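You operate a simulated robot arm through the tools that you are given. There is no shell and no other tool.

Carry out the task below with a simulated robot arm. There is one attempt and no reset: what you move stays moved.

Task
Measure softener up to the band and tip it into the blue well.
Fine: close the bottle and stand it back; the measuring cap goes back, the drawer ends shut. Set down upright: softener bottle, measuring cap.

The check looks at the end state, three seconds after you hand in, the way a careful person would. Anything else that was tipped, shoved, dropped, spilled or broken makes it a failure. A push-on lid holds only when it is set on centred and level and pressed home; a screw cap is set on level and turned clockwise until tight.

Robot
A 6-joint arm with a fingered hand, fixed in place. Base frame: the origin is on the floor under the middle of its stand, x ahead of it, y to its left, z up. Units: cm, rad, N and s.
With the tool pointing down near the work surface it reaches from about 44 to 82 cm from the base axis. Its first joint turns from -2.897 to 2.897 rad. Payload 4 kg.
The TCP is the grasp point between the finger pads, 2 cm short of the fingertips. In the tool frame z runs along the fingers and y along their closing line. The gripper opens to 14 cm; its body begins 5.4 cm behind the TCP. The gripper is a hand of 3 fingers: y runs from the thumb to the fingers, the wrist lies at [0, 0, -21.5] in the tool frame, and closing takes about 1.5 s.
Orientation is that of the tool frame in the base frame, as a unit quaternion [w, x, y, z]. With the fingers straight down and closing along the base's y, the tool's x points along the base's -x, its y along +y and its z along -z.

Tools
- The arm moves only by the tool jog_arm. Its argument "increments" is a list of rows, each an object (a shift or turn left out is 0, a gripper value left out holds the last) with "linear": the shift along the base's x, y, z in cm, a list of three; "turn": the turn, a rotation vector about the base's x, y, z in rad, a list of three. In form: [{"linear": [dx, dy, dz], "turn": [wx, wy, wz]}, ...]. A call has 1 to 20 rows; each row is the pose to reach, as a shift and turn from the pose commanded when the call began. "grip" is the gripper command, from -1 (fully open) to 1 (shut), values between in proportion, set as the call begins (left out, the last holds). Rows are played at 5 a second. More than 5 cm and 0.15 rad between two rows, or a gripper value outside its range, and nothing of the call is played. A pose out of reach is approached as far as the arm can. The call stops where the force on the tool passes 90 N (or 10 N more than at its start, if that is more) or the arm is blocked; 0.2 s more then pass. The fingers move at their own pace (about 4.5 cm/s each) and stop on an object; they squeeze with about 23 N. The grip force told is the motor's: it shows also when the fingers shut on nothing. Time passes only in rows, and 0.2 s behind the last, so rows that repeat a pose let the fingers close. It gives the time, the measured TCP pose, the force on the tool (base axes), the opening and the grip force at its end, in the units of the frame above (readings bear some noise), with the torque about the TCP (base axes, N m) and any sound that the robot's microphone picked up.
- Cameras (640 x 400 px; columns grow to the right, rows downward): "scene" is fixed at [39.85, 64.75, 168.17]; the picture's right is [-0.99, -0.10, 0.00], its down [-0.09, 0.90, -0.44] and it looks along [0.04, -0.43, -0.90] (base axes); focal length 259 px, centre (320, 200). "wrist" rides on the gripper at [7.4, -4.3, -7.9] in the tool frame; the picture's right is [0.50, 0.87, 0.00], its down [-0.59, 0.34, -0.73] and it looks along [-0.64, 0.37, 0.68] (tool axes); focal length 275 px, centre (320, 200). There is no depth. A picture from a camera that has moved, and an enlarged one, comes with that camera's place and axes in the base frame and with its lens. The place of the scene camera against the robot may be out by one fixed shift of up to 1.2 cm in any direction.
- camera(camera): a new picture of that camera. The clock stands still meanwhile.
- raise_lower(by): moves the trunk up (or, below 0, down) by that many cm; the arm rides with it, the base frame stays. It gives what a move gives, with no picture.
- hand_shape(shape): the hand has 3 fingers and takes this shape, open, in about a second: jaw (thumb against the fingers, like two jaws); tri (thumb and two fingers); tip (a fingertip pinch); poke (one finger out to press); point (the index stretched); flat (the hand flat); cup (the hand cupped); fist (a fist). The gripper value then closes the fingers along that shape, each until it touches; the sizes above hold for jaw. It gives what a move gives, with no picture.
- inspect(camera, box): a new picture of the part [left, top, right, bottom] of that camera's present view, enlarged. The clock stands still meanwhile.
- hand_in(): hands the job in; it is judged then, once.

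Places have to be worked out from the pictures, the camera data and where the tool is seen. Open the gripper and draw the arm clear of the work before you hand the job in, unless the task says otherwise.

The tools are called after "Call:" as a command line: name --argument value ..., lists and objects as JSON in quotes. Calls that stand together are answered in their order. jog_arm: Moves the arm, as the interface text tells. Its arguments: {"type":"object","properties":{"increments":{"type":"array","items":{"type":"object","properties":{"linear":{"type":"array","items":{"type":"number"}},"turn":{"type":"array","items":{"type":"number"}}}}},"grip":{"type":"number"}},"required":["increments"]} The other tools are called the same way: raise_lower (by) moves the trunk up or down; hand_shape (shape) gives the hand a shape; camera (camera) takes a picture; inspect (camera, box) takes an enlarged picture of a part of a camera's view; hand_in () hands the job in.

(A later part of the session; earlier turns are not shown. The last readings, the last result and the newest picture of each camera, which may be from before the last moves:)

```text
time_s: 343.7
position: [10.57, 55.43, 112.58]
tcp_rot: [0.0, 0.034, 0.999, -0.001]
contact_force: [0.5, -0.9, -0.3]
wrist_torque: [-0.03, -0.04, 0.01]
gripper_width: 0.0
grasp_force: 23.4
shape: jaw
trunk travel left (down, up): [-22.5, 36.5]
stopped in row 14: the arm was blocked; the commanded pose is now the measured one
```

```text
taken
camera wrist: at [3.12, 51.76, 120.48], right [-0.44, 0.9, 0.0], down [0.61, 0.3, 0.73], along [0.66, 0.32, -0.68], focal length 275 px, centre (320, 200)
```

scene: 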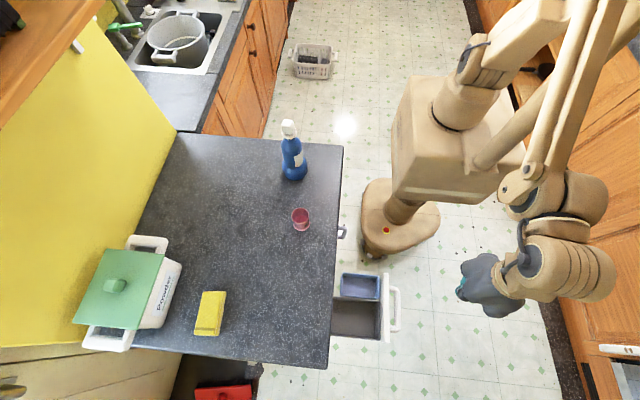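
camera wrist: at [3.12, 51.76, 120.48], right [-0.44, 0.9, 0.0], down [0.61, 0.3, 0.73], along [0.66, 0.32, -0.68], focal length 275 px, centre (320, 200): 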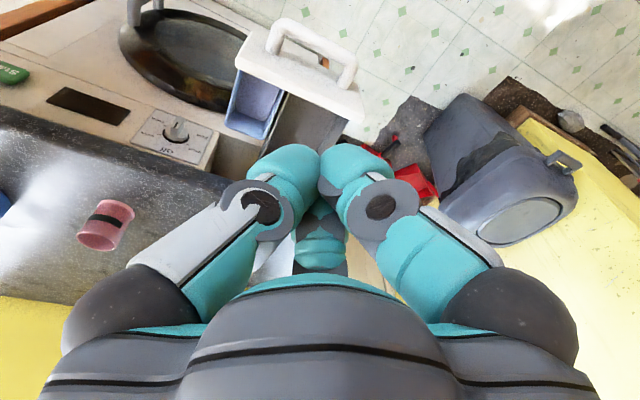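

The arm was blocked at x about 10.8 (its elbow nears the cabinet behind). That still suffices to push the upper part of the drawer's panel above the handle (face at x 18.8, top at z 80). I move to x 13.5, y 57.5 and lower the trunk.

Call:
jog_arm --increments '[{"linear": [1, 0.6, 0], "turn": [0, 0, -0.02]}, {"linear": [2, 1.3, 0], "turn": [0, 0, -0.05]}, {"linear": [2.7, 2, 0], "turn": [0, 0, -0.068]}]'

Call:
raise_lower --by -20

Call:
camera --camera "scene"

Call:
camera --camera "wrist"

```text
time_s: 344.5
position: [13.28, 57.72, 112.64]
tcp_rot: [-0.001, 0.066, 0.998, -0.001]
contact_force: [0.2, 0.0, -0.2]
wrist_torque: [-0.01, 0.0, 0.0]
gripper_width: 0.0
grasp_force: 23.3
shape: jaw
trunk travel left (down, up): [-22.5, 36.5]
```

```text
time_s: 346.6
position: [13.29, 57.64, 92.85]
tcp_rot: [-0.001, 0.065, 0.998, -0.001]
contact_force: [0.8, -0.1, -0.6]
wrist_torque: [-0.01, 0.03, -0.02]
gripper_width: 0.01
grasp_force: 23.1
shape: jaw
trunk travel left (down, up): [-2.5, 56.5]
```

```text
taken
```

scene: 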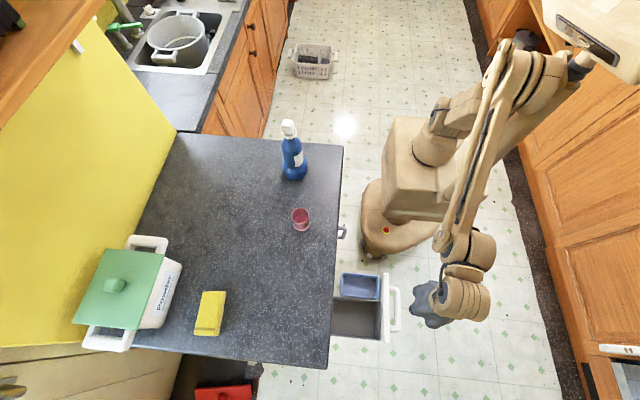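

```text
taken
camera wrist: at [5.46, 54.39, 100.6], right [-0.38, 0.92, 0.0], down [0.63, 0.26, 0.73], along [0.68, 0.28, -0.68], focal length 275 px, centre (320, 200)
```

wrist: 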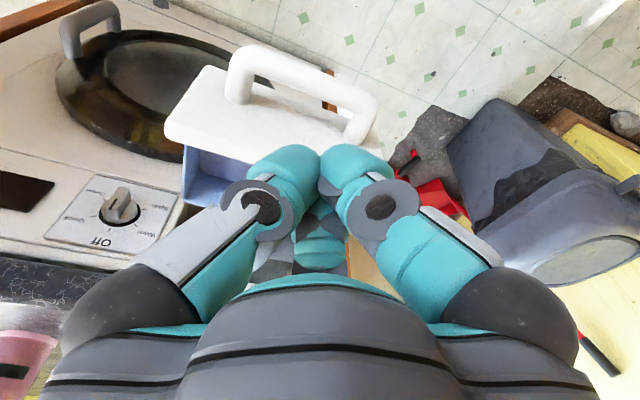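

Excellent view of the drawer front and handle. I zoom in to measure heights for the push.

Call:
inspect --camera "wrist" --box '[150, 30, 400, 210]'

Call:
inspect --camera "scene" --box '[320, 250, 470, 370]'

```text
2.22 times, centred on (275, 120) of wrist
camera zoom: at [5.46, 54.39, 100.6], right [-0.38, 0.92, 0.0], down [0.63, 0.26, 0.73], along [0.68, 0.28, -0.68], focal length 612 px, centre (420, 378)
```

zoom: 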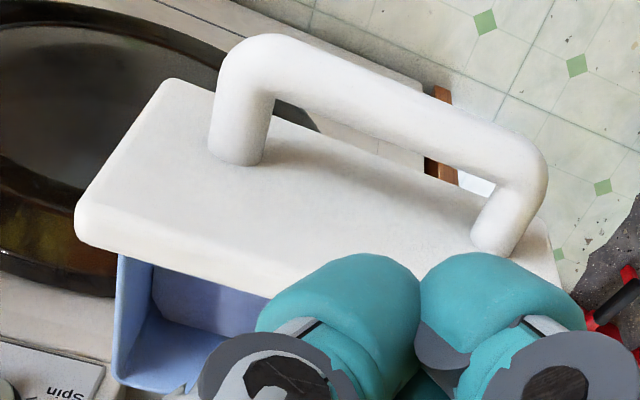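

```text
3.33 times, centred on (395, 310) of scene
camera zoom: at [39.85, 64.75, 168.17], right [-0.99, -0.1, 0.0], down [-0.09, 0.9, -0.44], along [0.04, -0.43, -0.9], focal length 862 px, centre (70, -167)
```

zoom: 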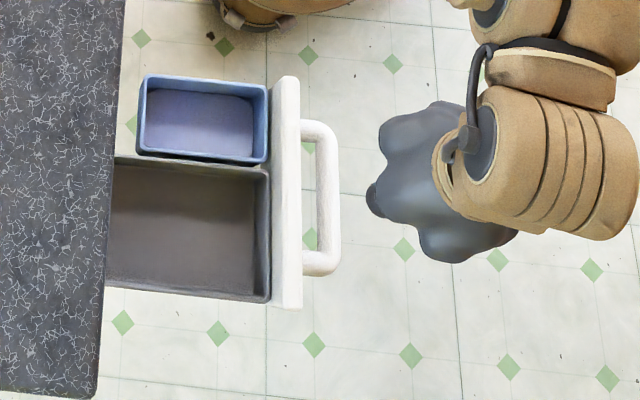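

From two wrist views the panel's face is at x ≈ 20, spanning z 72–83.5, with the handle at z ≈ 76. I lower the fist to z ≈ 81, just above the handle, in front of the panel.

Call:
jog_arm --increments '[{"linear": [0, 0, -2.5]}, {"linear": [0, 0, -5]}, {"linear": [0, 0, -7.5]}, {"linear": [0, 0, -10]}, {"linear": [0, 0, -11.8]}]'

Call:
camera --camera "wrist"

Call:
inspect --camera "scene" --box '[320, 250, 470, 370]'

```text
time_s: 347.8
position: [13.39, 57.54, 80.99]
tcp_rot: [-0.001, 0.065, 0.998, -0.001]
contact_force: [-0.2, 0.1, 0.4]
wrist_torque: [0.02, 0.01, -0.03]
gripper_width: 0.01
grasp_force: 23.1
shape: jaw
trunk travel left (down, up): [-2.5, 56.5]
```

```text
taken
camera wrist: at [5.54, 54.34, 88.81], right [-0.38, 0.92, 0.0], down [0.63, 0.26, 0.73], along [0.68, 0.28, -0.68], focal length 275 px, centre (320, 200)
```

wrist: 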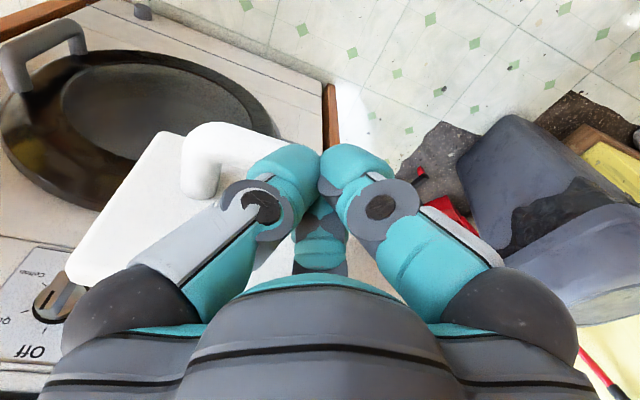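

```text
3.33 times, centred on (395, 310) of scene
camera zoom: at [39.85, 64.75, 168.17], right [-0.99, -0.1, 0.0], down [-0.09, 0.9, -0.44], along [0.04, -0.43, -0.9], focal length 862 px, centre (70, -167)
```

zoom: 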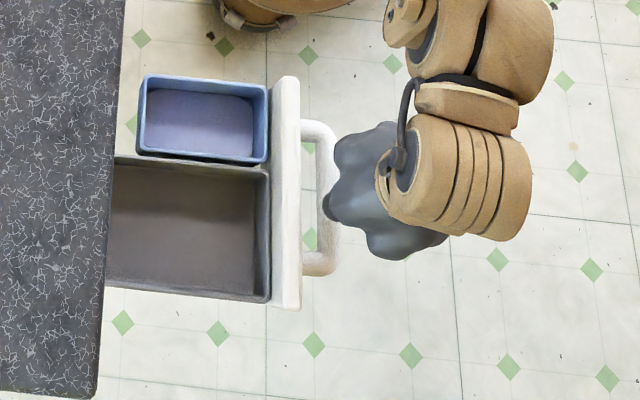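

In place without contact. I push along +x gently and watch the force.

Call:
jog_arm --increments '[{"linear": [0.6, 0, 0]}, {"linear": [1.2, 0, 0]}, {"linear": [1.8, 0, 0]}, {"linear": [2.4, 0, 0]}, {"linear": [3, 0, 0]}]'

Call:
camera --camera "wrist"

Call:
inspect --camera "scene" --box '[320, 250, 470, 370]'

```text
time_s: 349.0
position: [16.29, 57.43, 81.01]
tcp_rot: [0.0, 0.065, 0.998, -0.001]
contact_force: [-0.5, -0.1, 1.0]
wrist_torque: [0.01, -0.06, -0.03]
gripper_width: 0.0
grasp_force: 22.8
shape: jaw
trunk travel left (down, up): [-2.5, 56.5]
```

```text
taken
camera wrist: at [8.47, 54.31, 88.8], right [-0.38, 0.92, 0.0], down [0.63, 0.26, 0.73], along [0.68, 0.28, -0.68], focal length 275 px, centre (320, 200)
```

wrist: 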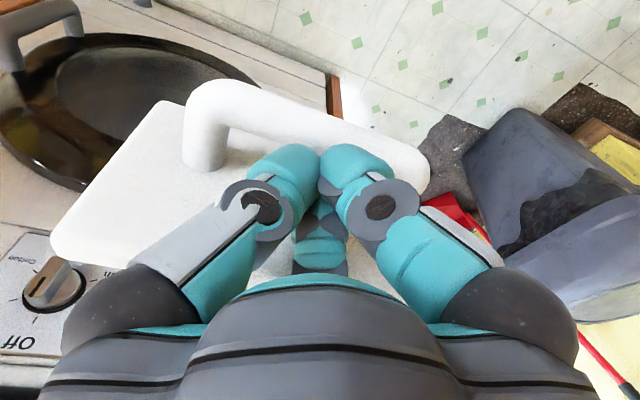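

```text
3.33 times, centred on (395, 310) of scene
camera zoom: at [39.85, 64.75, 168.17], right [-0.99, -0.1, 0.0], down [-0.09, 0.9, -0.44], along [0.04, -0.43, -0.9], focal length 862 px, centre (70, -167)
```

zoom: 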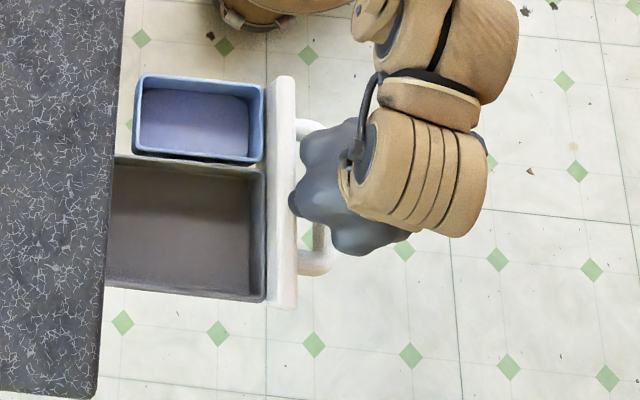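

The drawer slides easily. I keep pushing in +x slowly.

Call:
jog_arm --increments '[{"linear": [0.7, 0, 0]}, {"linear": [1.4, 0, 0]}, {"linear": [2.1, 0, 0]}, {"linear": [2.8, 0, 0]}, {"linear": [3.5, 0, 0]}, {"linear": [4.2, 0, 0]}, {"linear": [4.9, 0, 0]}, {"linear": [5.6, 0, 0]}, {"linear": [6.3, 0, 0]}, {"linear": [7, 0, 0]}]'

Call:
camera --camera "wrist"

Call:
inspect --camera "scene" --box '[310, 240, 440, 360]'

```text
time_s: 351.2
position: [23.24, 57.73, 80.95]
tcp_rot: [-0.001, 0.066, 0.998, -0.001]
contact_force: [-1.5, -0.5, 0.4]
wrist_torque: [-0.02, -0.07, 0.02]
gripper_width: 0.0
grasp_force: 22.7
shape: jaw
trunk travel left (down, up): [-2.5, 56.5]
```

```text
taken
camera wrist: at [15.42, 54.43, 88.85], right [-0.38, 0.92, 0.0], down [0.63, 0.26, 0.73], along [0.68, 0.28, -0.68], focal length 275 px, centre (320, 200)
```

wrist: 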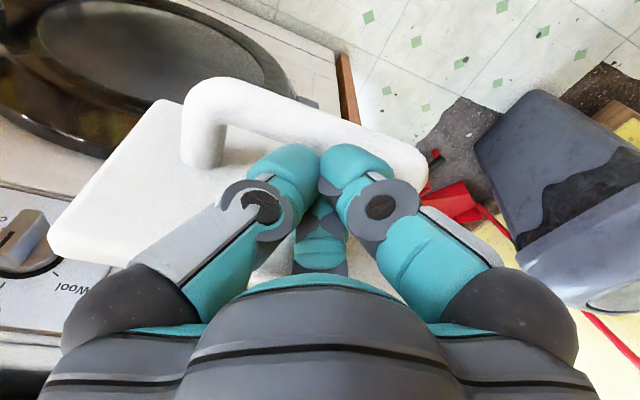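

```text
3.33 times, centred on (375, 300) of scene
camera zoom: at [39.85, 64.75, 168.17], right [-0.99, -0.1, 0.0], down [-0.09, 0.9, -0.44], along [0.04, -0.43, -0.9], focal length 862 px, centre (137, -133)
```

zoom: 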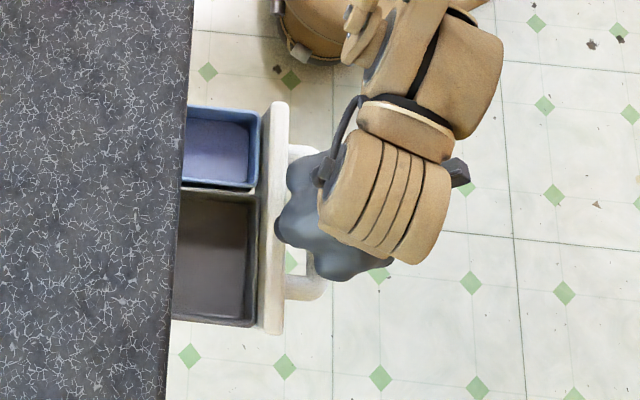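

Good progress; TCP x is 23.3 and the panel face about 27. I push another 4 cm.

Call:
jog_arm --increments '[{"linear": [0.7, 0, 0]}, {"linear": [1.4, 0, 0]}, {"linear": [2.1, 0, 0]}, {"linear": [2.8, 0, 0]}, {"linear": [3.5, 0, 0]}, {"linear": [4, 0, 0]}]'

Call:
camera --camera "wrist"

Call:
inspect --camera "scene" --box '[310, 240, 440, 360]'

```text
time_s: 352.6
position: [27.08, 57.66, 81.06]
tcp_rot: [-0.002, 0.066, 0.998, 0.0]
contact_force: [-1.2, -0.1, -0.8]
wrist_torque: [0.03, -0.04, 0.01]
gripper_width: 0.01
grasp_force: 23.0
shape: jaw
trunk travel left (down, up): [-2.5, 56.5]
```

```text
taken
camera wrist: at [19.35, 54.41, 88.86], right [-0.38, 0.92, 0.0], down [0.63, 0.26, 0.73], along [0.68, 0.28, -0.68], focal length 275 px, centre (320, 200)
```

wrist: 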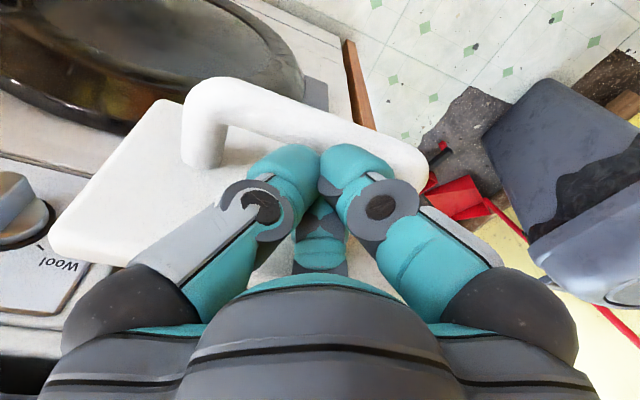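

```text
3.33 times, centred on (375, 300) of scene
camera zoom: at [39.85, 64.75, 168.17], right [-0.99, -0.1, 0.0], down [-0.09, 0.9, -0.44], along [0.04, -0.43, -0.9], focal length 862 px, centre (137, -133)
```

zoom: 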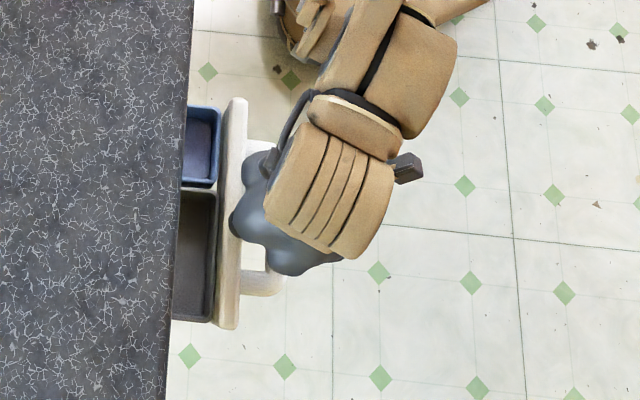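

The hand's leading edge is about 4 cm from the counter edge. I push 2.5 cm more and look at the remaining gap.

Call:
jog_arm --increments '[{"linear": [0.6, 0, 0]}, {"linear": [1.2, 0, 0]}, {"linear": [1.8, 0, 0]}, {"linear": [2.5, 0, 0]}]'

Call:
inspect --camera "wrist" --box '[0, 60, 300, 300]'

Call:
inspect --camera "scene" --box '[310, 240, 440, 360]'

```text
time_s: 353.6
position: [29.87, 57.56, 81.07]
tcp_rot: [-0.001, 0.066, 0.998, -0.001]
contact_force: [-0.5, -0.1, 0.2]
wrist_torque: [0.0, 0.01, 0.01]
gripper_width: 0.0
grasp_force: 23.1
shape: jaw
trunk travel left (down, up): [-2.5, 56.5]
```

```text
1.67 times, centred on (150, 180) of wrist
camera zoom: at [21.97, 54.35, 88.77], right [-0.38, 0.92, 0.0], down [0.63, 0.26, 0.73], along [0.68, 0.28, -0.68], focal length 459 px, centre (603, 233)
```

zoom: 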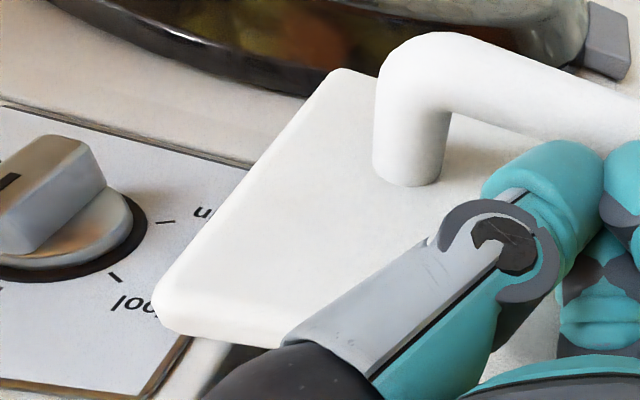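

```text
3.33 times, centred on (375, 300) of scene
camera zoom: at [39.85, 64.75, 168.17], right [-0.99, -0.1, 0.0], down [-0.09, 0.9, -0.44], along [0.04, -0.43, -0.9], focal length 862 px, centre (137, -133)
```

zoom: 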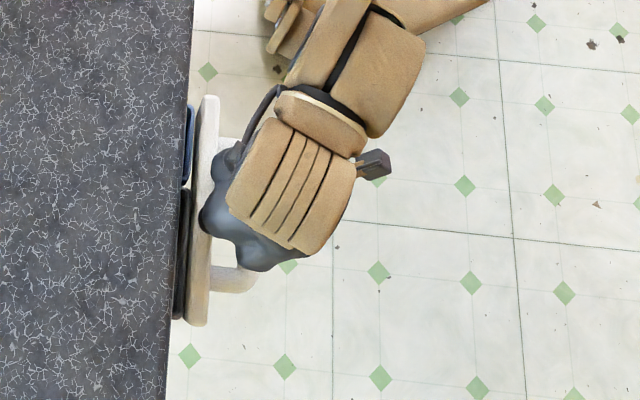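

Only a couple of centimetres of clearance remain between palm and counter edge, and the drawer still needs a little. I back off, tilt the fist so the fingers point forward-down, and push the rest that way.

Call:
jog_arm --increments '[{"linear": [-1.5, 0, 0.5]}, {"linear": [-3, 0, 1]}, {"linear": [-4.5, 0, 1.5]}, {"linear": [-5, 0, 2], "turn": [0, -0.13, 0]}, {"linear": [-5, 0, 2], "turn": [0, -0.26, 0]}, {"linear": [-5, 0, 2], "turn": [0, -0.4, 0]}, {"linear": [-5, 0, 2], "turn": [0, -0.54, 0]}, {"linear": [-5, 0, 2], "turn": [0, -0.68, 0]}, {"linear": [-5, 0, 2], "turn": [0, -0.8, 0]}]'

Call:
camera --camera "wrist"

Call:
inspect --camera "scene" --box '[310, 240, 440, 360]'

```text
time_s: 355.6
position: [24.73, 57.63, 82.93]
tcp_rot: [0.388, 0.06, 0.919, 0.026]
contact_force: [0.0, -0.2, 0.2]
wrist_torque: [0.01, -0.03, 0.02]
gripper_width: 0.0
grasp_force: 22.8
shape: jaw
trunk travel left (down, up): [-2.5, 56.5]
```

```text
taken
camera wrist: at [13.64, 54.43, 82.72], right [-0.27, 0.92, -0.28], down [-0.09, 0.26, 0.96], along [0.96, 0.28, 0.01], focal length 275 px, centre (320, 200)
```

wrist: 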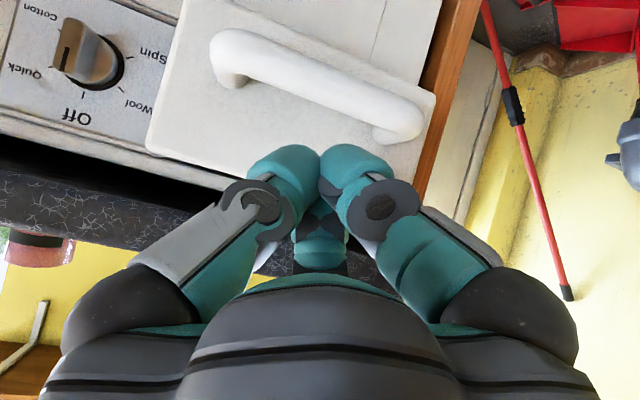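

```text
3.33 times, centred on (375, 300) of scene
camera zoom: at [39.85, 64.75, 168.17], right [-0.99, -0.1, 0.0], down [-0.09, 0.9, -0.44], along [0.04, -0.43, -0.9], focal length 862 px, centre (137, -133)
```

zoom: 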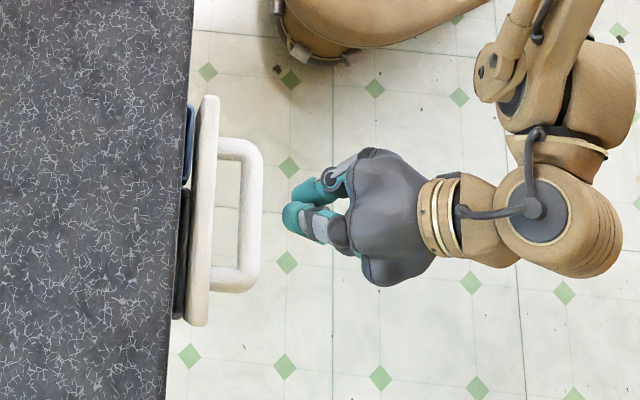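

Now the hand is tilted forward with clear space to the counter. I lower 1 cm and push forward in +x.

Call:
jog_arm --increments '[{"linear": [1, 0, -0.5]}, {"linear": [2, 0, -1]}, {"linear": [3, 0, -1]}, {"linear": [4, 0, -1]}, {"linear": [4.8, 0, -1]}, {"linear": [5.4, 0, -1]}, {"linear": [6, 0, -1]}, {"linear": [6.6, 0, -1]}, {"linear": [7.2, 0, -1]}]'

Call:
camera --camera "wrist"

Call:
inspect --camera "scene" --box '[310, 240, 440, 360]'

```text
time_s: 357.6
position: [31.86, 57.81, 82.03]
tcp_rot: [0.388, 0.059, 0.92, 0.025]
contact_force: [-1.1, -0.1, -0.9]
wrist_torque: [0.0, 0.01, -0.04]
gripper_width: 0.02
grasp_force: 23.0
shape: jaw
trunk travel left (down, up): [-2.5, 56.5]
```

```text
taken
camera wrist: at [20.84, 54.49, 81.67], right [-0.27, 0.92, -0.27], down [-0.09, 0.26, 0.96], along [0.96, 0.28, 0.01], focal length 275 px, centre (320, 200)
```

wrist: 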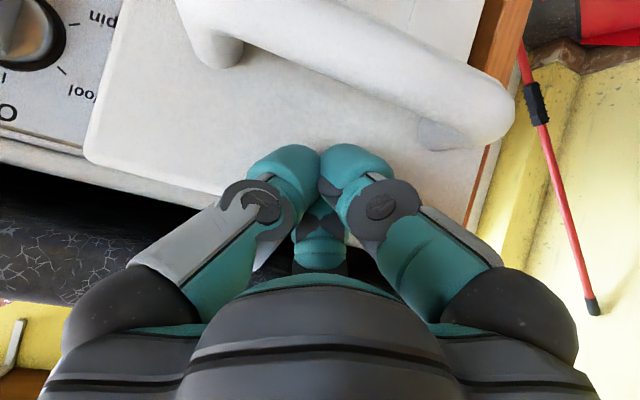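

```text
3.33 times, centred on (375, 300) of scene
camera zoom: at [39.85, 64.75, 168.17], right [-0.99, -0.1, 0.0], down [-0.09, 0.9, -0.44], along [0.04, -0.43, -0.9], focal length 862 px, centre (137, -133)
```

zoom: 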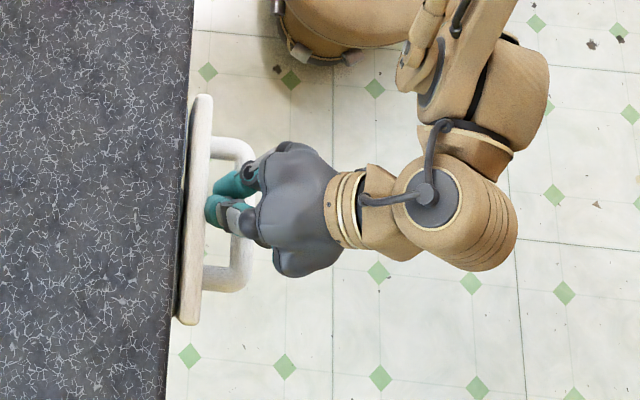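

The panel is almost at the machine's face. I keep pushing in small steps until the force rises.

Call:
jog_arm --increments '[{"linear": [0.5, 0, 0]}, {"linear": [1, 0, 0]}, {"linear": [1.5, 0, 0]}, {"linear": [2, 0, 0]}]'

Call:
jog_arm --increments '[{"linear": [0.4, 0, 0]}, {"linear": [0.8, 0, 0]}, {"linear": [1.2, 0, 0]}]'

Call:
camera --camera "wrist"

Call:
inspect --camera "scene" --box '[310, 240, 440, 360]'

```text
time_s: 358.6
position: [33.99, 57.66, 81.83]
tcp_rot: [0.387, 0.061, 0.92, 0.025]
contact_force: [-0.3, -0.3, -1.2]
wrist_torque: [0.02, 0.01, 0.03]
gripper_width: 0.0
grasp_force: 23.0
shape: jaw
trunk travel left (down, up): [-2.5, 56.5]
```

```text
time_s: 359.4
position: [35.26, 57.6, 81.94]
tcp_rot: [0.387, 0.06, 0.92, 0.025]
contact_force: [0.0, 0.4, 0.3]
wrist_torque: [-0.05, 0.03, -0.01]
gripper_width: 0.02
grasp_force: 22.7
shape: jaw
trunk travel left (down, up): [-2.5, 56.5]
```

```text
taken
camera wrist: at [24.11, 54.42, 81.68], right [-0.27, 0.92, -0.28], down [-0.09, 0.26, 0.96], along [0.96, 0.28, 0.01], focal length 275 px, centre (320, 200)
```

wrist: 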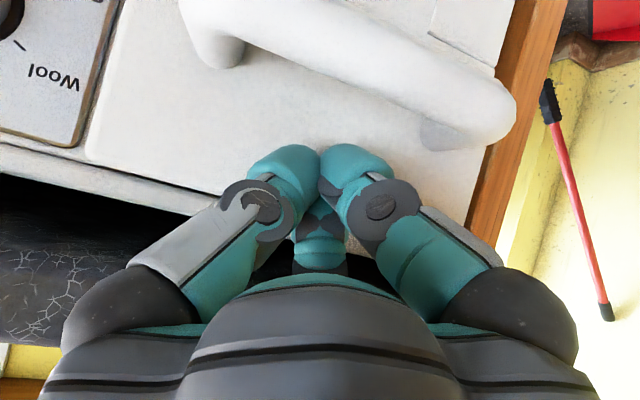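

```text
3.33 times, centred on (375, 300) of scene
camera zoom: at [39.85, 64.75, 168.17], right [-0.99, -0.1, 0.0], down [-0.09, 0.9, -0.44], along [0.04, -0.43, -0.9], focal length 862 px, centre (137, -133)
```

zoom: 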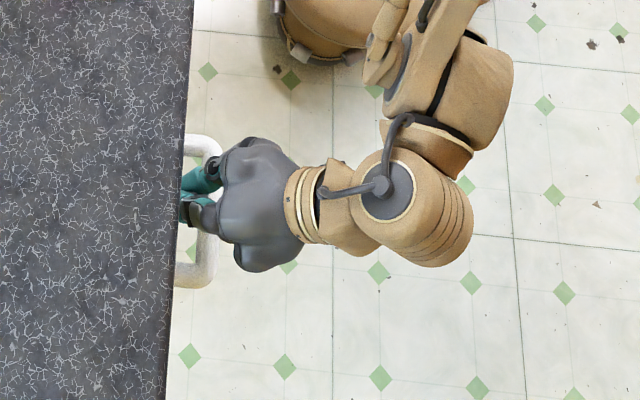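

The panel has gone under the counter's overhang; force is still nil. I push on in small increments, watching for the stop.

Call:
jog_arm --increments '[{"linear": [0.25, 0, 0]}, {"linear": [0.5, 0, 0]}]'

Call:
jog_arm --increments '[{"linear": [0.25, 0, 0]}, {"linear": [0.5, 0, 0]}]'

Call:
camera --camera "wrist"

```text
time_s: 360.0
position: [35.73, 57.6, 81.9]
tcp_rot: [0.388, 0.062, 0.919, 0.024]
contact_force: [-0.8, -0.6, -0.3]
wrist_torque: [0.03, 0.03, -0.01]
gripper_width: 0.02
grasp_force: 22.9
shape: jaw
trunk travel left (down, up): [-2.5, 56.5]
```

```text
time_s: 360.6
position: [36.17, 57.64, 81.91]
tcp_rot: [0.388, 0.061, 0.92, 0.024]
contact_force: [-0.6, -0.4, -1.1]
wrist_torque: [0.02, 0.01, 0.01]
gripper_width: 0.0
grasp_force: 23.0
shape: jaw
trunk travel left (down, up): [-2.5, 56.5]
```

```text
taken
camera wrist: at [25.07, 54.48, 81.65], right [-0.27, 0.92, -0.27], down [-0.09, 0.26, 0.96], along [0.96, 0.28, 0.01], focal length 275 px, centre (320, 200)
```

wrist: 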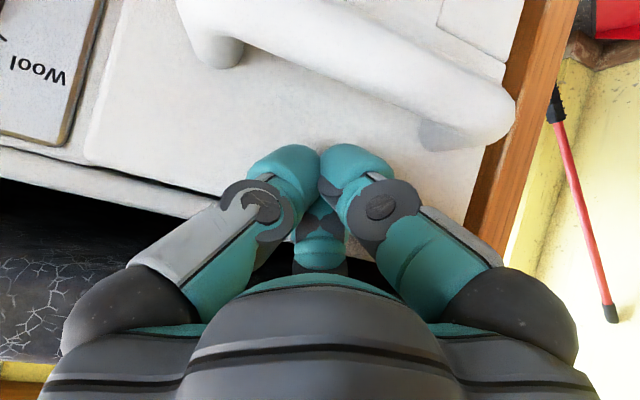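

It is still moving freely. Before going further I tilt the hand closer to horizontal, to keep the knuckles clear of the counter's underside, and then continue pushing.

Call:
jog_arm --increments '[{"linear": [-1, 0, 0]}, {"linear": [-2, 0, 0]}, {"linear": [-2, 0, 0], "turn": [0, -0.13, 0]}, {"linear": [-2, 0, 0], "turn": [0, -0.26, 0]}, {"linear": [-2, 0, 0], "turn": [0, -0.4, 0]}, {"linear": [-1, 0, 0], "turn": [0, -0.4, 0]}, {"linear": [0, 0, 0], "turn": [0, -0.4, 0]}, {"linear": [0.6, 0, 0], "turn": [0, -0.4, 0]}]'

Call:
camera --camera "wrist"

Call:
inspect --camera "scene" --box '[310, 240, 440, 360]'

```text
time_s: 362.4
position: [36.88, 57.48, 81.84]
tcp_rot: [0.562, 0.054, 0.824, 0.037]
contact_force: [-0.1, -0.3, -0.3]
wrist_torque: [0.0, 0.0, 0.0]
gripper_width: 0.0
grasp_force: 23.3
shape: jaw
trunk travel left (down, up): [-2.5, 56.5]
```

```text
taken
camera wrist: at [26.69, 54.26, 77.3], right [-0.14, 0.92, -0.36], down [-0.46, 0.26, 0.85], along [0.88, 0.28, 0.38], focal length 275 px, centre (320, 200)
```

wrist: 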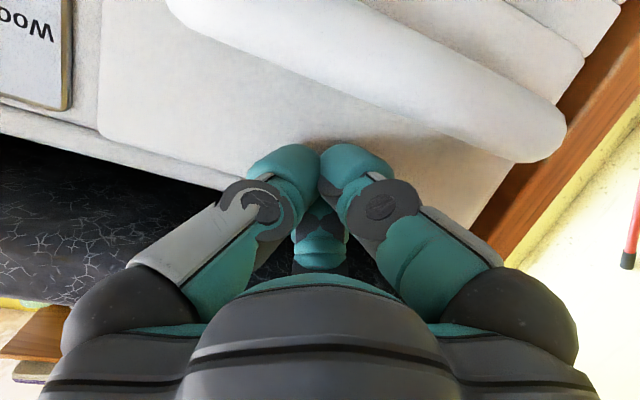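

```text
3.33 times, centred on (375, 300) of scene
camera zoom: at [39.85, 64.75, 168.17], right [-0.99, -0.1, 0.0], down [-0.09, 0.9, -0.44], along [0.04, -0.43, -0.9], focal length 862 px, centre (137, -133)
```

zoom: 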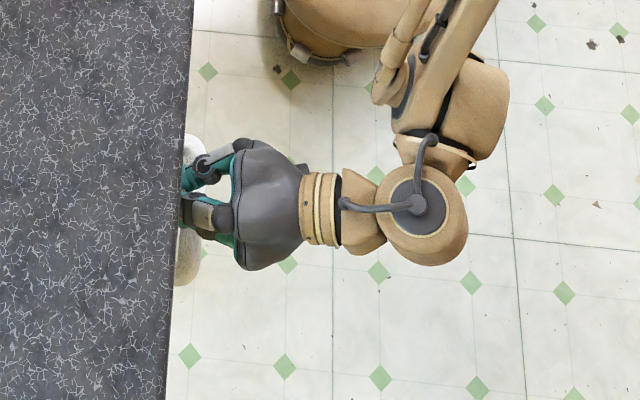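

Well clear of the counter underside now. I continue pushing in small steps.

Call:
jog_arm --increments '[{"linear": [0.3, 0, 0]}, {"linear": [0.6, 0, 0]}, {"linear": [0.9, 0, 0]}]'

Call:
jog_arm --increments '[{"linear": [0.3, 0, 0]}, {"linear": [0.6, 0, 0]}, {"linear": [0.9, 0, 0]}]'

Call:
camera --camera "wrist"

```text
time_s: 363.2
position: [37.44, 57.65, 81.97]
tcp_rot: [0.563, 0.054, 0.824, 0.037]
contact_force: [-23.6, -5.2, 5.1]
wrist_torque: [0.0, -0.16, -0.13]
gripper_width: 0.01
grasp_force: 22.7
shape: jaw
trunk travel left (down, up): [-2.5, 56.5]
```

```text
time_s: 364.1
position: [37.58, 57.72, 82.13]
tcp_rot: [0.562, 0.053, 0.824, 0.039]
contact_force: [-83.3, -7.5, 11.6]
wrist_torque: [-0.05, -0.28, -0.61]
gripper_width: 0.0
grasp_force: 23.4
shape: jaw
trunk travel left (down, up): [-2.5, 56.5]
stopped in row 3: the force on the tool passed its limit at 92 N (the readings are from after the stop); the commanded pose is now the measured one
```

```text
taken
camera wrist: at [27.43, 54.42, 77.49], right [-0.14, 0.92, -0.36], down [-0.46, 0.26, 0.85], along [0.88, 0.28, 0.39], focal length 275 px, centre (320, 200)
```

wrist: 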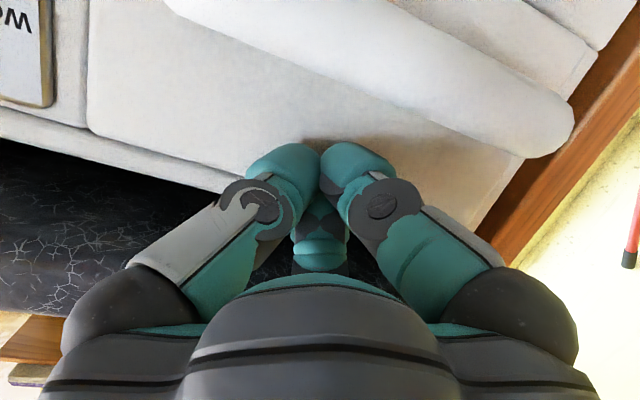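

A firm stop at 90 N: the drawer has reached its end. I back away and look at the front to confirm it is shut.

Call:
jog_arm --increments '[{"linear": [-1, 0, 0]}, {"linear": [-3, 0, 0]}, {"linear": [-6, 0, 0.5]}, {"linear": [-9, 0, 1]}, {"linear": [-12, 0, 1.5]}]'

Call:
camera --camera "wrist"

Call:
camera --camera "scene"

```text
time_s: 365.3
position: [26.52, 57.6, 83.24]
tcp_rot: [0.56, 0.056, 0.826, 0.035]
contact_force: [-0.1, 0.0, -0.7]
wrist_torque: [0.02, -0.01, -0.01]
gripper_width: 0.0
grasp_force: 23.5
shape: jaw
trunk travel left (down, up): [-2.5, 56.5]
```

```text
taken
camera wrist: at [16.28, 54.4, 78.54], right [-0.14, 0.92, -0.36], down [-0.45, 0.26, 0.85], along [0.88, 0.28, 0.38], focal length 275 px, centre (320, 200)
```

wrist: 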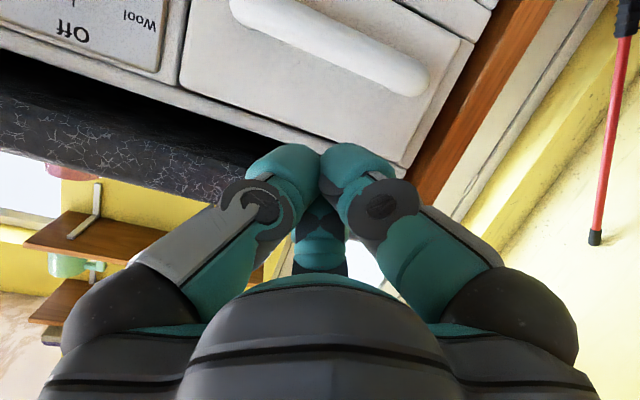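

```text
taken
```

scene: 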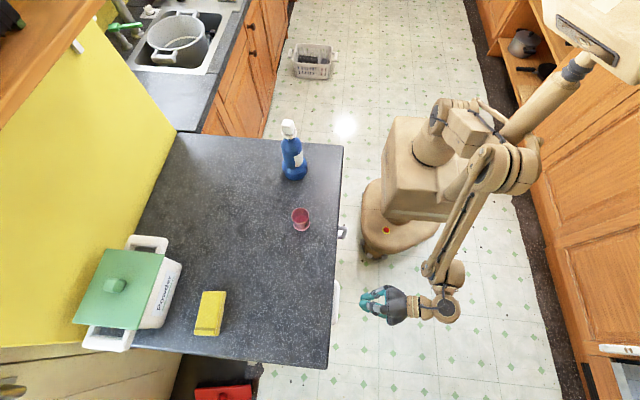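

The panel now looks flush with the machine's face. I zoom in to confirm, and also check the bottle and cup.

Call:
inspect --camera "wrist" --box '[130, 0, 480, 180]'

Call:
inspect --camera "scene" --box '[260, 105, 350, 245]'

Call:
inspect --camera "scene" --box '[278, 112, 308, 142]'

```text
1.83 times, centred on (305, 90) of wrist
camera zoom: at [16.28, 54.4, 78.54], right [-0.14, 0.92, -0.36], down [-0.45, 0.26, 0.85], along [0.88, 0.28, 0.38], focal length 503 px, centre (347, 401)
```

zoom: 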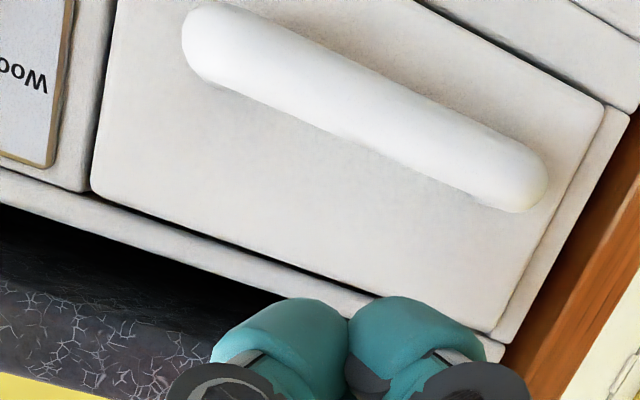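

```text
2.86 times, centred on (305, 175) of scene
camera zoom: at [39.85, 64.75, 168.17], right [-0.99, -0.1, 0.0], down [-0.09, 0.9, -0.44], along [0.04, -0.43, -0.9], focal length 739 px, centre (363, 271)
```

zoom: 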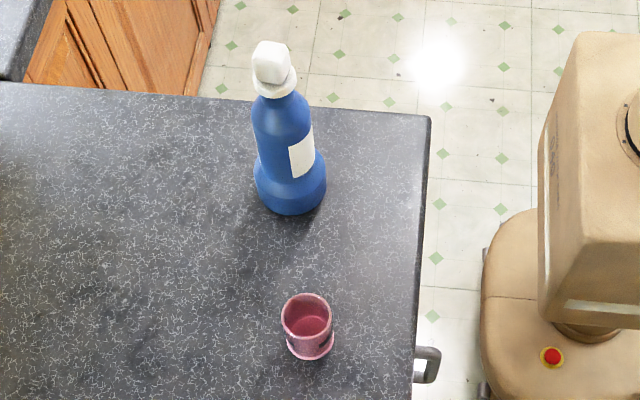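

```text
13.33 times, centred on (293, 127) of scene
camera zoom: at [39.85, 64.75, 168.17], right [-0.99, -0.1, 0.0], down [-0.09, 0.9, -0.44], along [0.04, -0.43, -0.9], focal length 3447 px, centre (680, 1173)
```

zoom: 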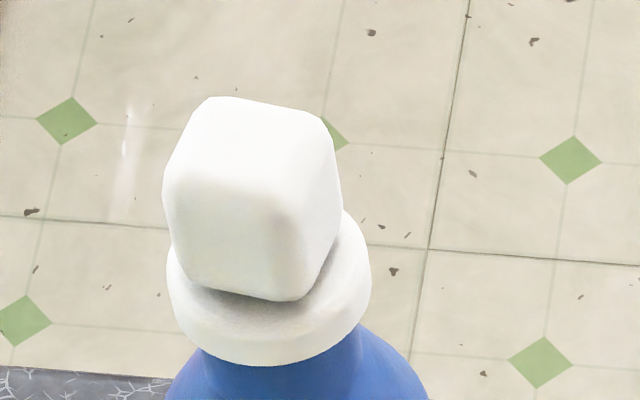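

The drawer is shut flush. I raise the trunk again and bring the hand back to vertical, then I want to check the bottle cap once more.

Call:
raise_lower --by 20

Call:
jog_arm --increments '[{"turn": [0, 0.13, 0]}, {"turn": [0, 0.26, 0]}, {"turn": [0, 0.4, 0]}, {"turn": [0, 0.53, 0]}, {"turn": [0, 0.66, 0]}, {"turn": [0, 0.8, 0]}, {"turn": [0, 0.93, 0]}, {"turn": [0, 1.06, 0]}, {"linear": [0, 0, 2], "turn": [0, 1.2, 0]}, {"linear": [0, 0, 5], "turn": [0, 1.2, 0]}, {"linear": [0, 0, 8], "turn": [0, 1.2, 0]}, {"linear": [0, 0, 11], "turn": [0, 1.2, 0]}, {"linear": [0, 0, 14], "turn": [0, 1.2, 0]}, {"linear": [0, 0, 17], "turn": [0, 1.2, 0]}, {"linear": [0, 0, 20], "turn": [0, 1.2, 0]}]'

Call:
camera --camera "scene"

```text
time_s: 367.5
position: [26.49, 57.64, 103.08]
tcp_rot: [0.561, 0.054, 0.825, 0.037]
contact_force: [-0.5, 0.7, 0.3]
wrist_torque: [-0.01, -0.02, -0.02]
gripper_width: 0.0
grasp_force: 23.0
shape: jaw
trunk travel left (down, up): [-22.5, 36.5]
```

```text
time_s: 370.7
position: [26.59, 57.5, 123.0]
tcp_rot: [-0.002, 0.065, 0.998, -0.002]
contact_force: [0.5, 0.2, 0.8]
wrist_torque: [0.02, 0.01, 0.01]
gripper_width: 0.0
grasp_force: 22.9
shape: jaw
trunk travel left (down, up): [-22.5, 36.5]
```

```text
taken
```

scene: 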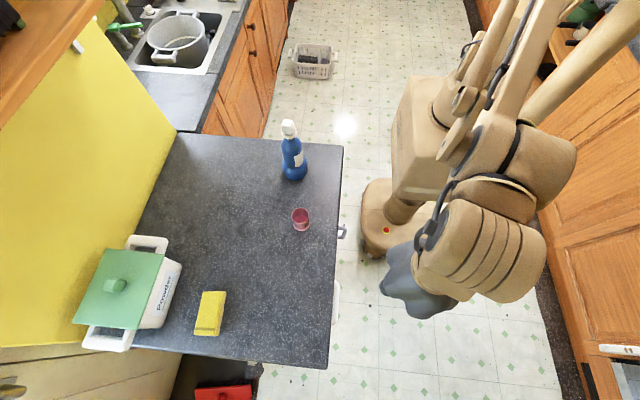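

I carry the open hand back over the bottle and rotate to the start of a clockwise stroke; I'll use the fingers as a loose cage around the square knob, which can turn the cap without any pressing or lifting.

Call:
jog_arm --increments '[{"linear": [1.5, -3, 1]}, {"linear": [3.5, -6, 2]}, {"linear": [5.5, -9, 3]}, {"linear": [7.5, -12, 3]}, {"linear": [9.5, -15, 3], "turn": [0, 0, 0.1]}, {"linear": [11.5, -18, 3], "turn": [0, 0, 0.2]}, {"linear": [13.5, -21, 3], "turn": [0, 0, 0.3]}, {"linear": [15.5, -24, 3], "turn": [0, 0, 0.4]}, {"linear": [17.5, -27, 3], "turn": [0, 0, 0.5]}, {"linear": [19.5, -30, 3], "turn": [0, 0, 0.6]}, {"linear": [21.5, -33, 3], "turn": [0, 0, 0.7]}, {"linear": [23.5, -35.5, 3], "turn": [0, 0, 0.8]}, {"linear": [25.3, -38, 3], "turn": [0, 0, 0.9]}, {"linear": [26.6, -39.5, 3], "turn": [0, 0, 1.03]}]' --grip -0.3

Call:
camera --camera "wrist"

Call:
inspect --camera "wrist" --box '[250, 0, 390, 120]'

```text
time_s: 373.7
position: [53.09, 17.84, 126.35]
tcp_rot: [-0.001, -0.435, 0.9, -0.002]
contact_force: [0.2, 1.1, -0.4]
wrist_torque: [0.02, 0.03, 0.01]
gripper_width: 9.09
grasp_force: 0.1
shape: jaw
trunk travel left (down, up): [-22.5, 36.5]
```

```text
taken
camera wrist: at [51.92, 9.49, 134.17], right [-0.99, 0.15, 0.0], down [0.1, 0.68, 0.73], along [0.11, 0.72, -0.68], focal length 275 px, centre (320, 200)
```

wrist: 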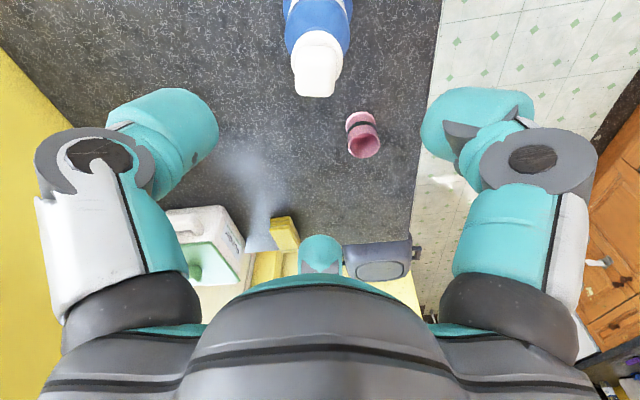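

```text
3.33 times, centred on (320, 60) of wrist
camera zoom: at [51.92, 9.49, 134.17], right [-0.99, 0.15, 0.0], down [0.1, 0.68, 0.73], along [0.11, 0.72, -0.68], focal length 918 px, centre (320, 667)
```

zoom: 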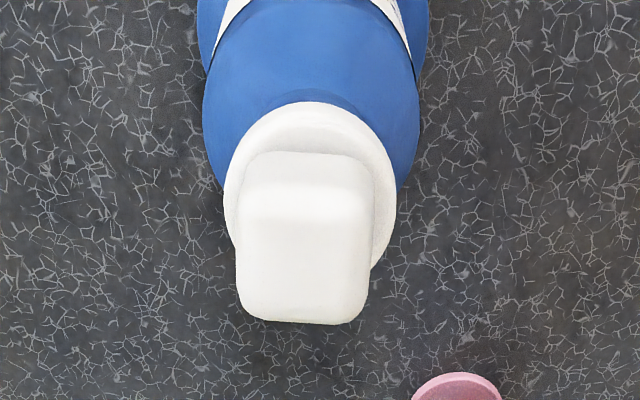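

The cap looks level and centred on the bottle. I centre over it and descend around the knob with open fingers.

Call:
jog_arm --increments '[{"linear": [0.25, -0.02, -3]}, {"linear": [0.25, -0.02, -6]}, {"linear": [0.25, -0.02, -9]}, {"linear": [0.25, -0.02, -11.5]}, {"linear": [0.25, -0.02, -12.9]}, {"linear": [0.25, -0.02, -12.9]}]'

Call:
inspect --camera "wrist" --box '[240, 60, 400, 260]'

```text
time_s: 375.1
position: [53.32, 17.92, 113.41]
tcp_rot: [-0.001, -0.435, 0.901, -0.002]
contact_force: [0.4, 0.4, 1.2]
wrist_torque: [0.03, 0.01, 0.03]
gripper_width: 9.1
grasp_force: 0.2
shape: jaw
trunk travel left (down, up): [-22.5, 36.5]
```

```text
2.00 times, centred on (320, 160) of wrist
camera zoom: at [52.18, 9.43, 121.24], right [-0.99, 0.15, 0.0], down [0.1, 0.68, 0.73], along [0.11, 0.72, -0.68], focal length 551 px, centre (320, 280)
```

zoom: 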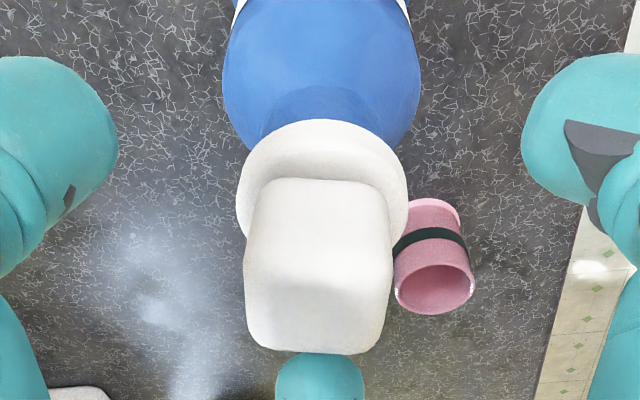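

Well centred around the knob. I close to a loose 3.3 cm cage.

Call:
jog_arm --increments '[{"linear": [0, 0, 0]}, {"linear": [0, 0, 0]}, {"linear": [0, 0, 0]}, {"linear": [0, 0, 0]}, {"linear": [0, 0, 0]}]' --grip 0.51

Call:
inspect --camera "scene" --box '[260, 100, 320, 190]'

Call:
jog_arm --increments '[{"turn": [0, 0, -0.12]}, {"turn": [0, 0, -0.24]}, {"turn": [0, 0, -0.36]}, {"turn": [0, 0, -0.48]}, {"turn": [0, 0, -0.6]}, {"turn": [0, 0, -0.72]}, {"turn": [0, 0, -0.84]}]'

Call:
inspect --camera "scene" --box '[260, 100, 320, 190]'

Call:
inspect --camera "wrist" --box '[240, 60, 400, 260]'

```text
time_s: 376.3
position: [53.45, 17.79, 113.49]
tcp_rot: [-0.002, -0.435, 0.901, -0.003]
contact_force: [-1.2, -0.7, -0.5]
wrist_torque: [0.01, -0.01, 0.01]
gripper_width: 3.46
grasp_force: 0.1
shape: jaw
trunk travel left (down, up): [-22.5, 36.5]
```

```text
4.44 times, centred on (290, 145) of scene
camera zoom: at [39.85, 64.75, 168.17], right [-0.99, -0.1, 0.0], down [-0.09, 0.9, -0.44], along [0.04, -0.43, -0.9], focal length 1149 px, centre (453, 444)
```

zoom: 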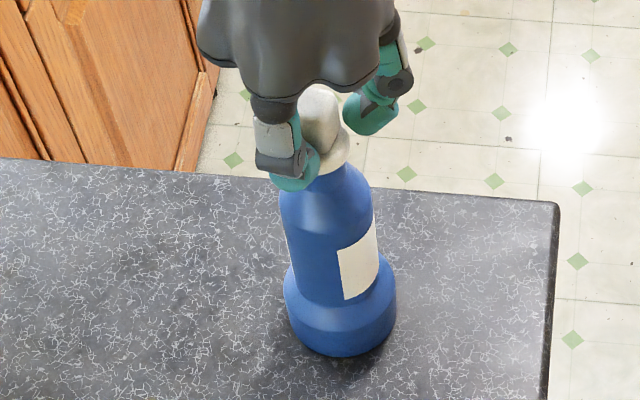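

```text
time_s: 377.9
position: [53.34, 18.11, 113.23]
tcp_rot: [-0.003, -0.027, 1.0, -0.002]
contact_force: [0.1, 0.2, 0.8]
wrist_torque: [0.01, 0.02, 0.01]
gripper_width: 3.43
grasp_force: 0.1
shape: jaw
trunk travel left (down, up): [-22.5, 36.5]
```

```text
4.44 times, centred on (290, 145) of scene
camera zoom: at [39.85, 64.75, 168.17], right [-0.99, -0.1, 0.0], down [-0.09, 0.9, -0.44], along [0.04, -0.43, -0.9], focal length 1149 px, centre (453, 444)
```

zoom: 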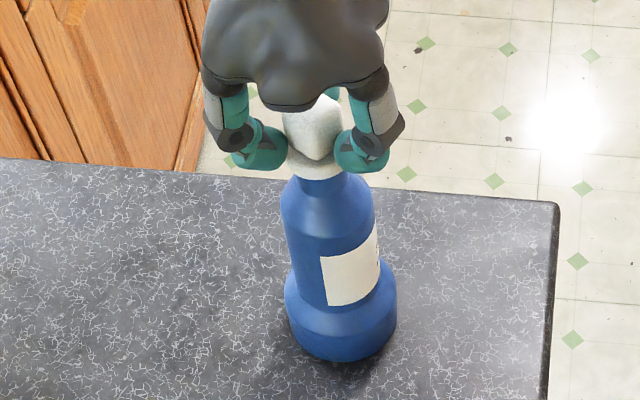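

```text
2.00 times, centred on (320, 160) of wrist
camera zoom: at [46.29, 13.38, 121.03], right [-0.55, 0.84, 0.0], down [0.57, 0.37, 0.73], along [0.61, 0.4, -0.68], focal length 551 px, centre (320, 280)
```

zoom: 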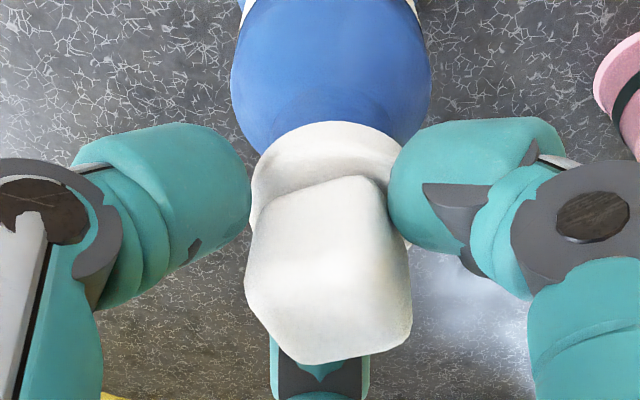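

With only the loose cage turning it and no vertical load, the bottle turned together with the cap: the cap is now firmly held on the bottle. I leave it, open the fingers and rise straight up.

Call:
jog_arm --increments '[{"linear": [0, 0, 0]}, {"linear": [0, 0, 0]}, {"linear": [0, 0, 0]}, {"linear": [0, 0, 0]}, {"linear": [0, 0, 0]}, {"linear": [0, 0, 0]}, {"linear": [0, 0, 2]}, {"linear": [0, 0, 5]}, {"linear": [0, 0, 9]}, {"linear": [0, 0, 13]}]' --grip -0.6

Call:
inspect --camera "wrist" --box '[250, 0, 390, 120]'

Call:
inspect --camera "scene" --box '[278, 122, 306, 146]'

Call:
camera --camera "scene"

```text
time_s: 380.1
position: [53.24, 18.13, 126.41]
tcp_rot: [-0.003, -0.029, 1.0, -0.002]
contact_force: [0.3, 0.4, 0.9]
wrist_torque: [0.03, 0.03, 0.0]
gripper_width: 11.19
grasp_force: 0.0
shape: jaw
trunk travel left (down, up): [-22.5, 36.5]
```

```text
3.33 times, centred on (320, 60) of wrist
camera zoom: at [46.3, 13.52, 134.19], right [-0.55, 0.84, 0.0], down [0.57, 0.38, 0.73], along [0.61, 0.4, -0.68], focal length 918 px, centre (320, 667)
```

zoom: 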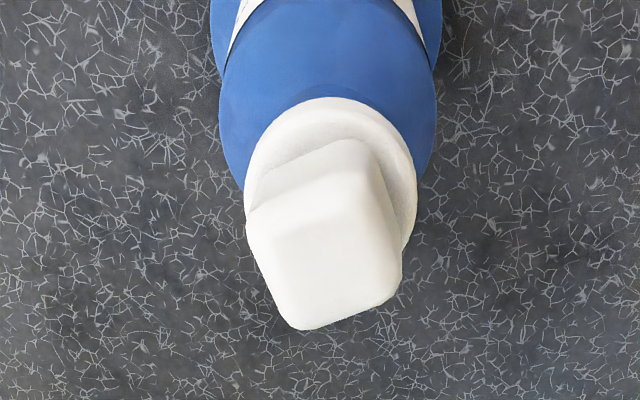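

```text
16.00 times, centred on (292, 134) of scene
camera zoom: at [39.85, 64.75, 168.17], right [-0.99, -0.1, 0.0], down [-0.09, 0.9, -0.44], along [0.04, -0.43, -0.9], focal length 4137 px, centre (768, 1256)
```

zoom: 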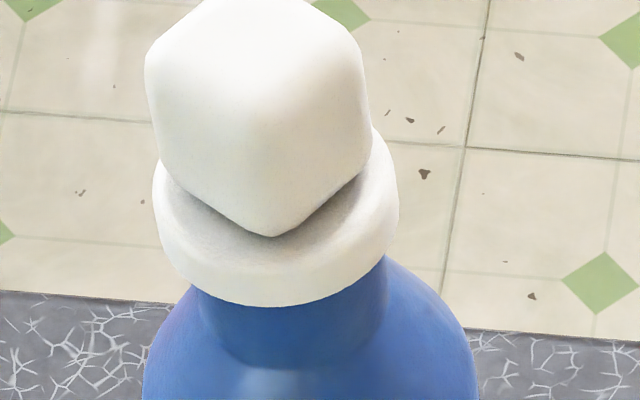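

```text
taken
```

scene: 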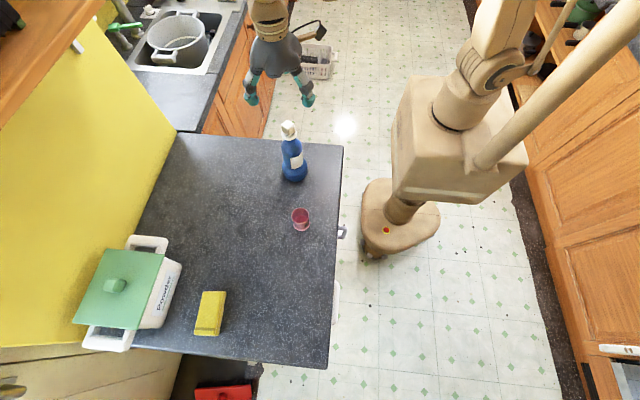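

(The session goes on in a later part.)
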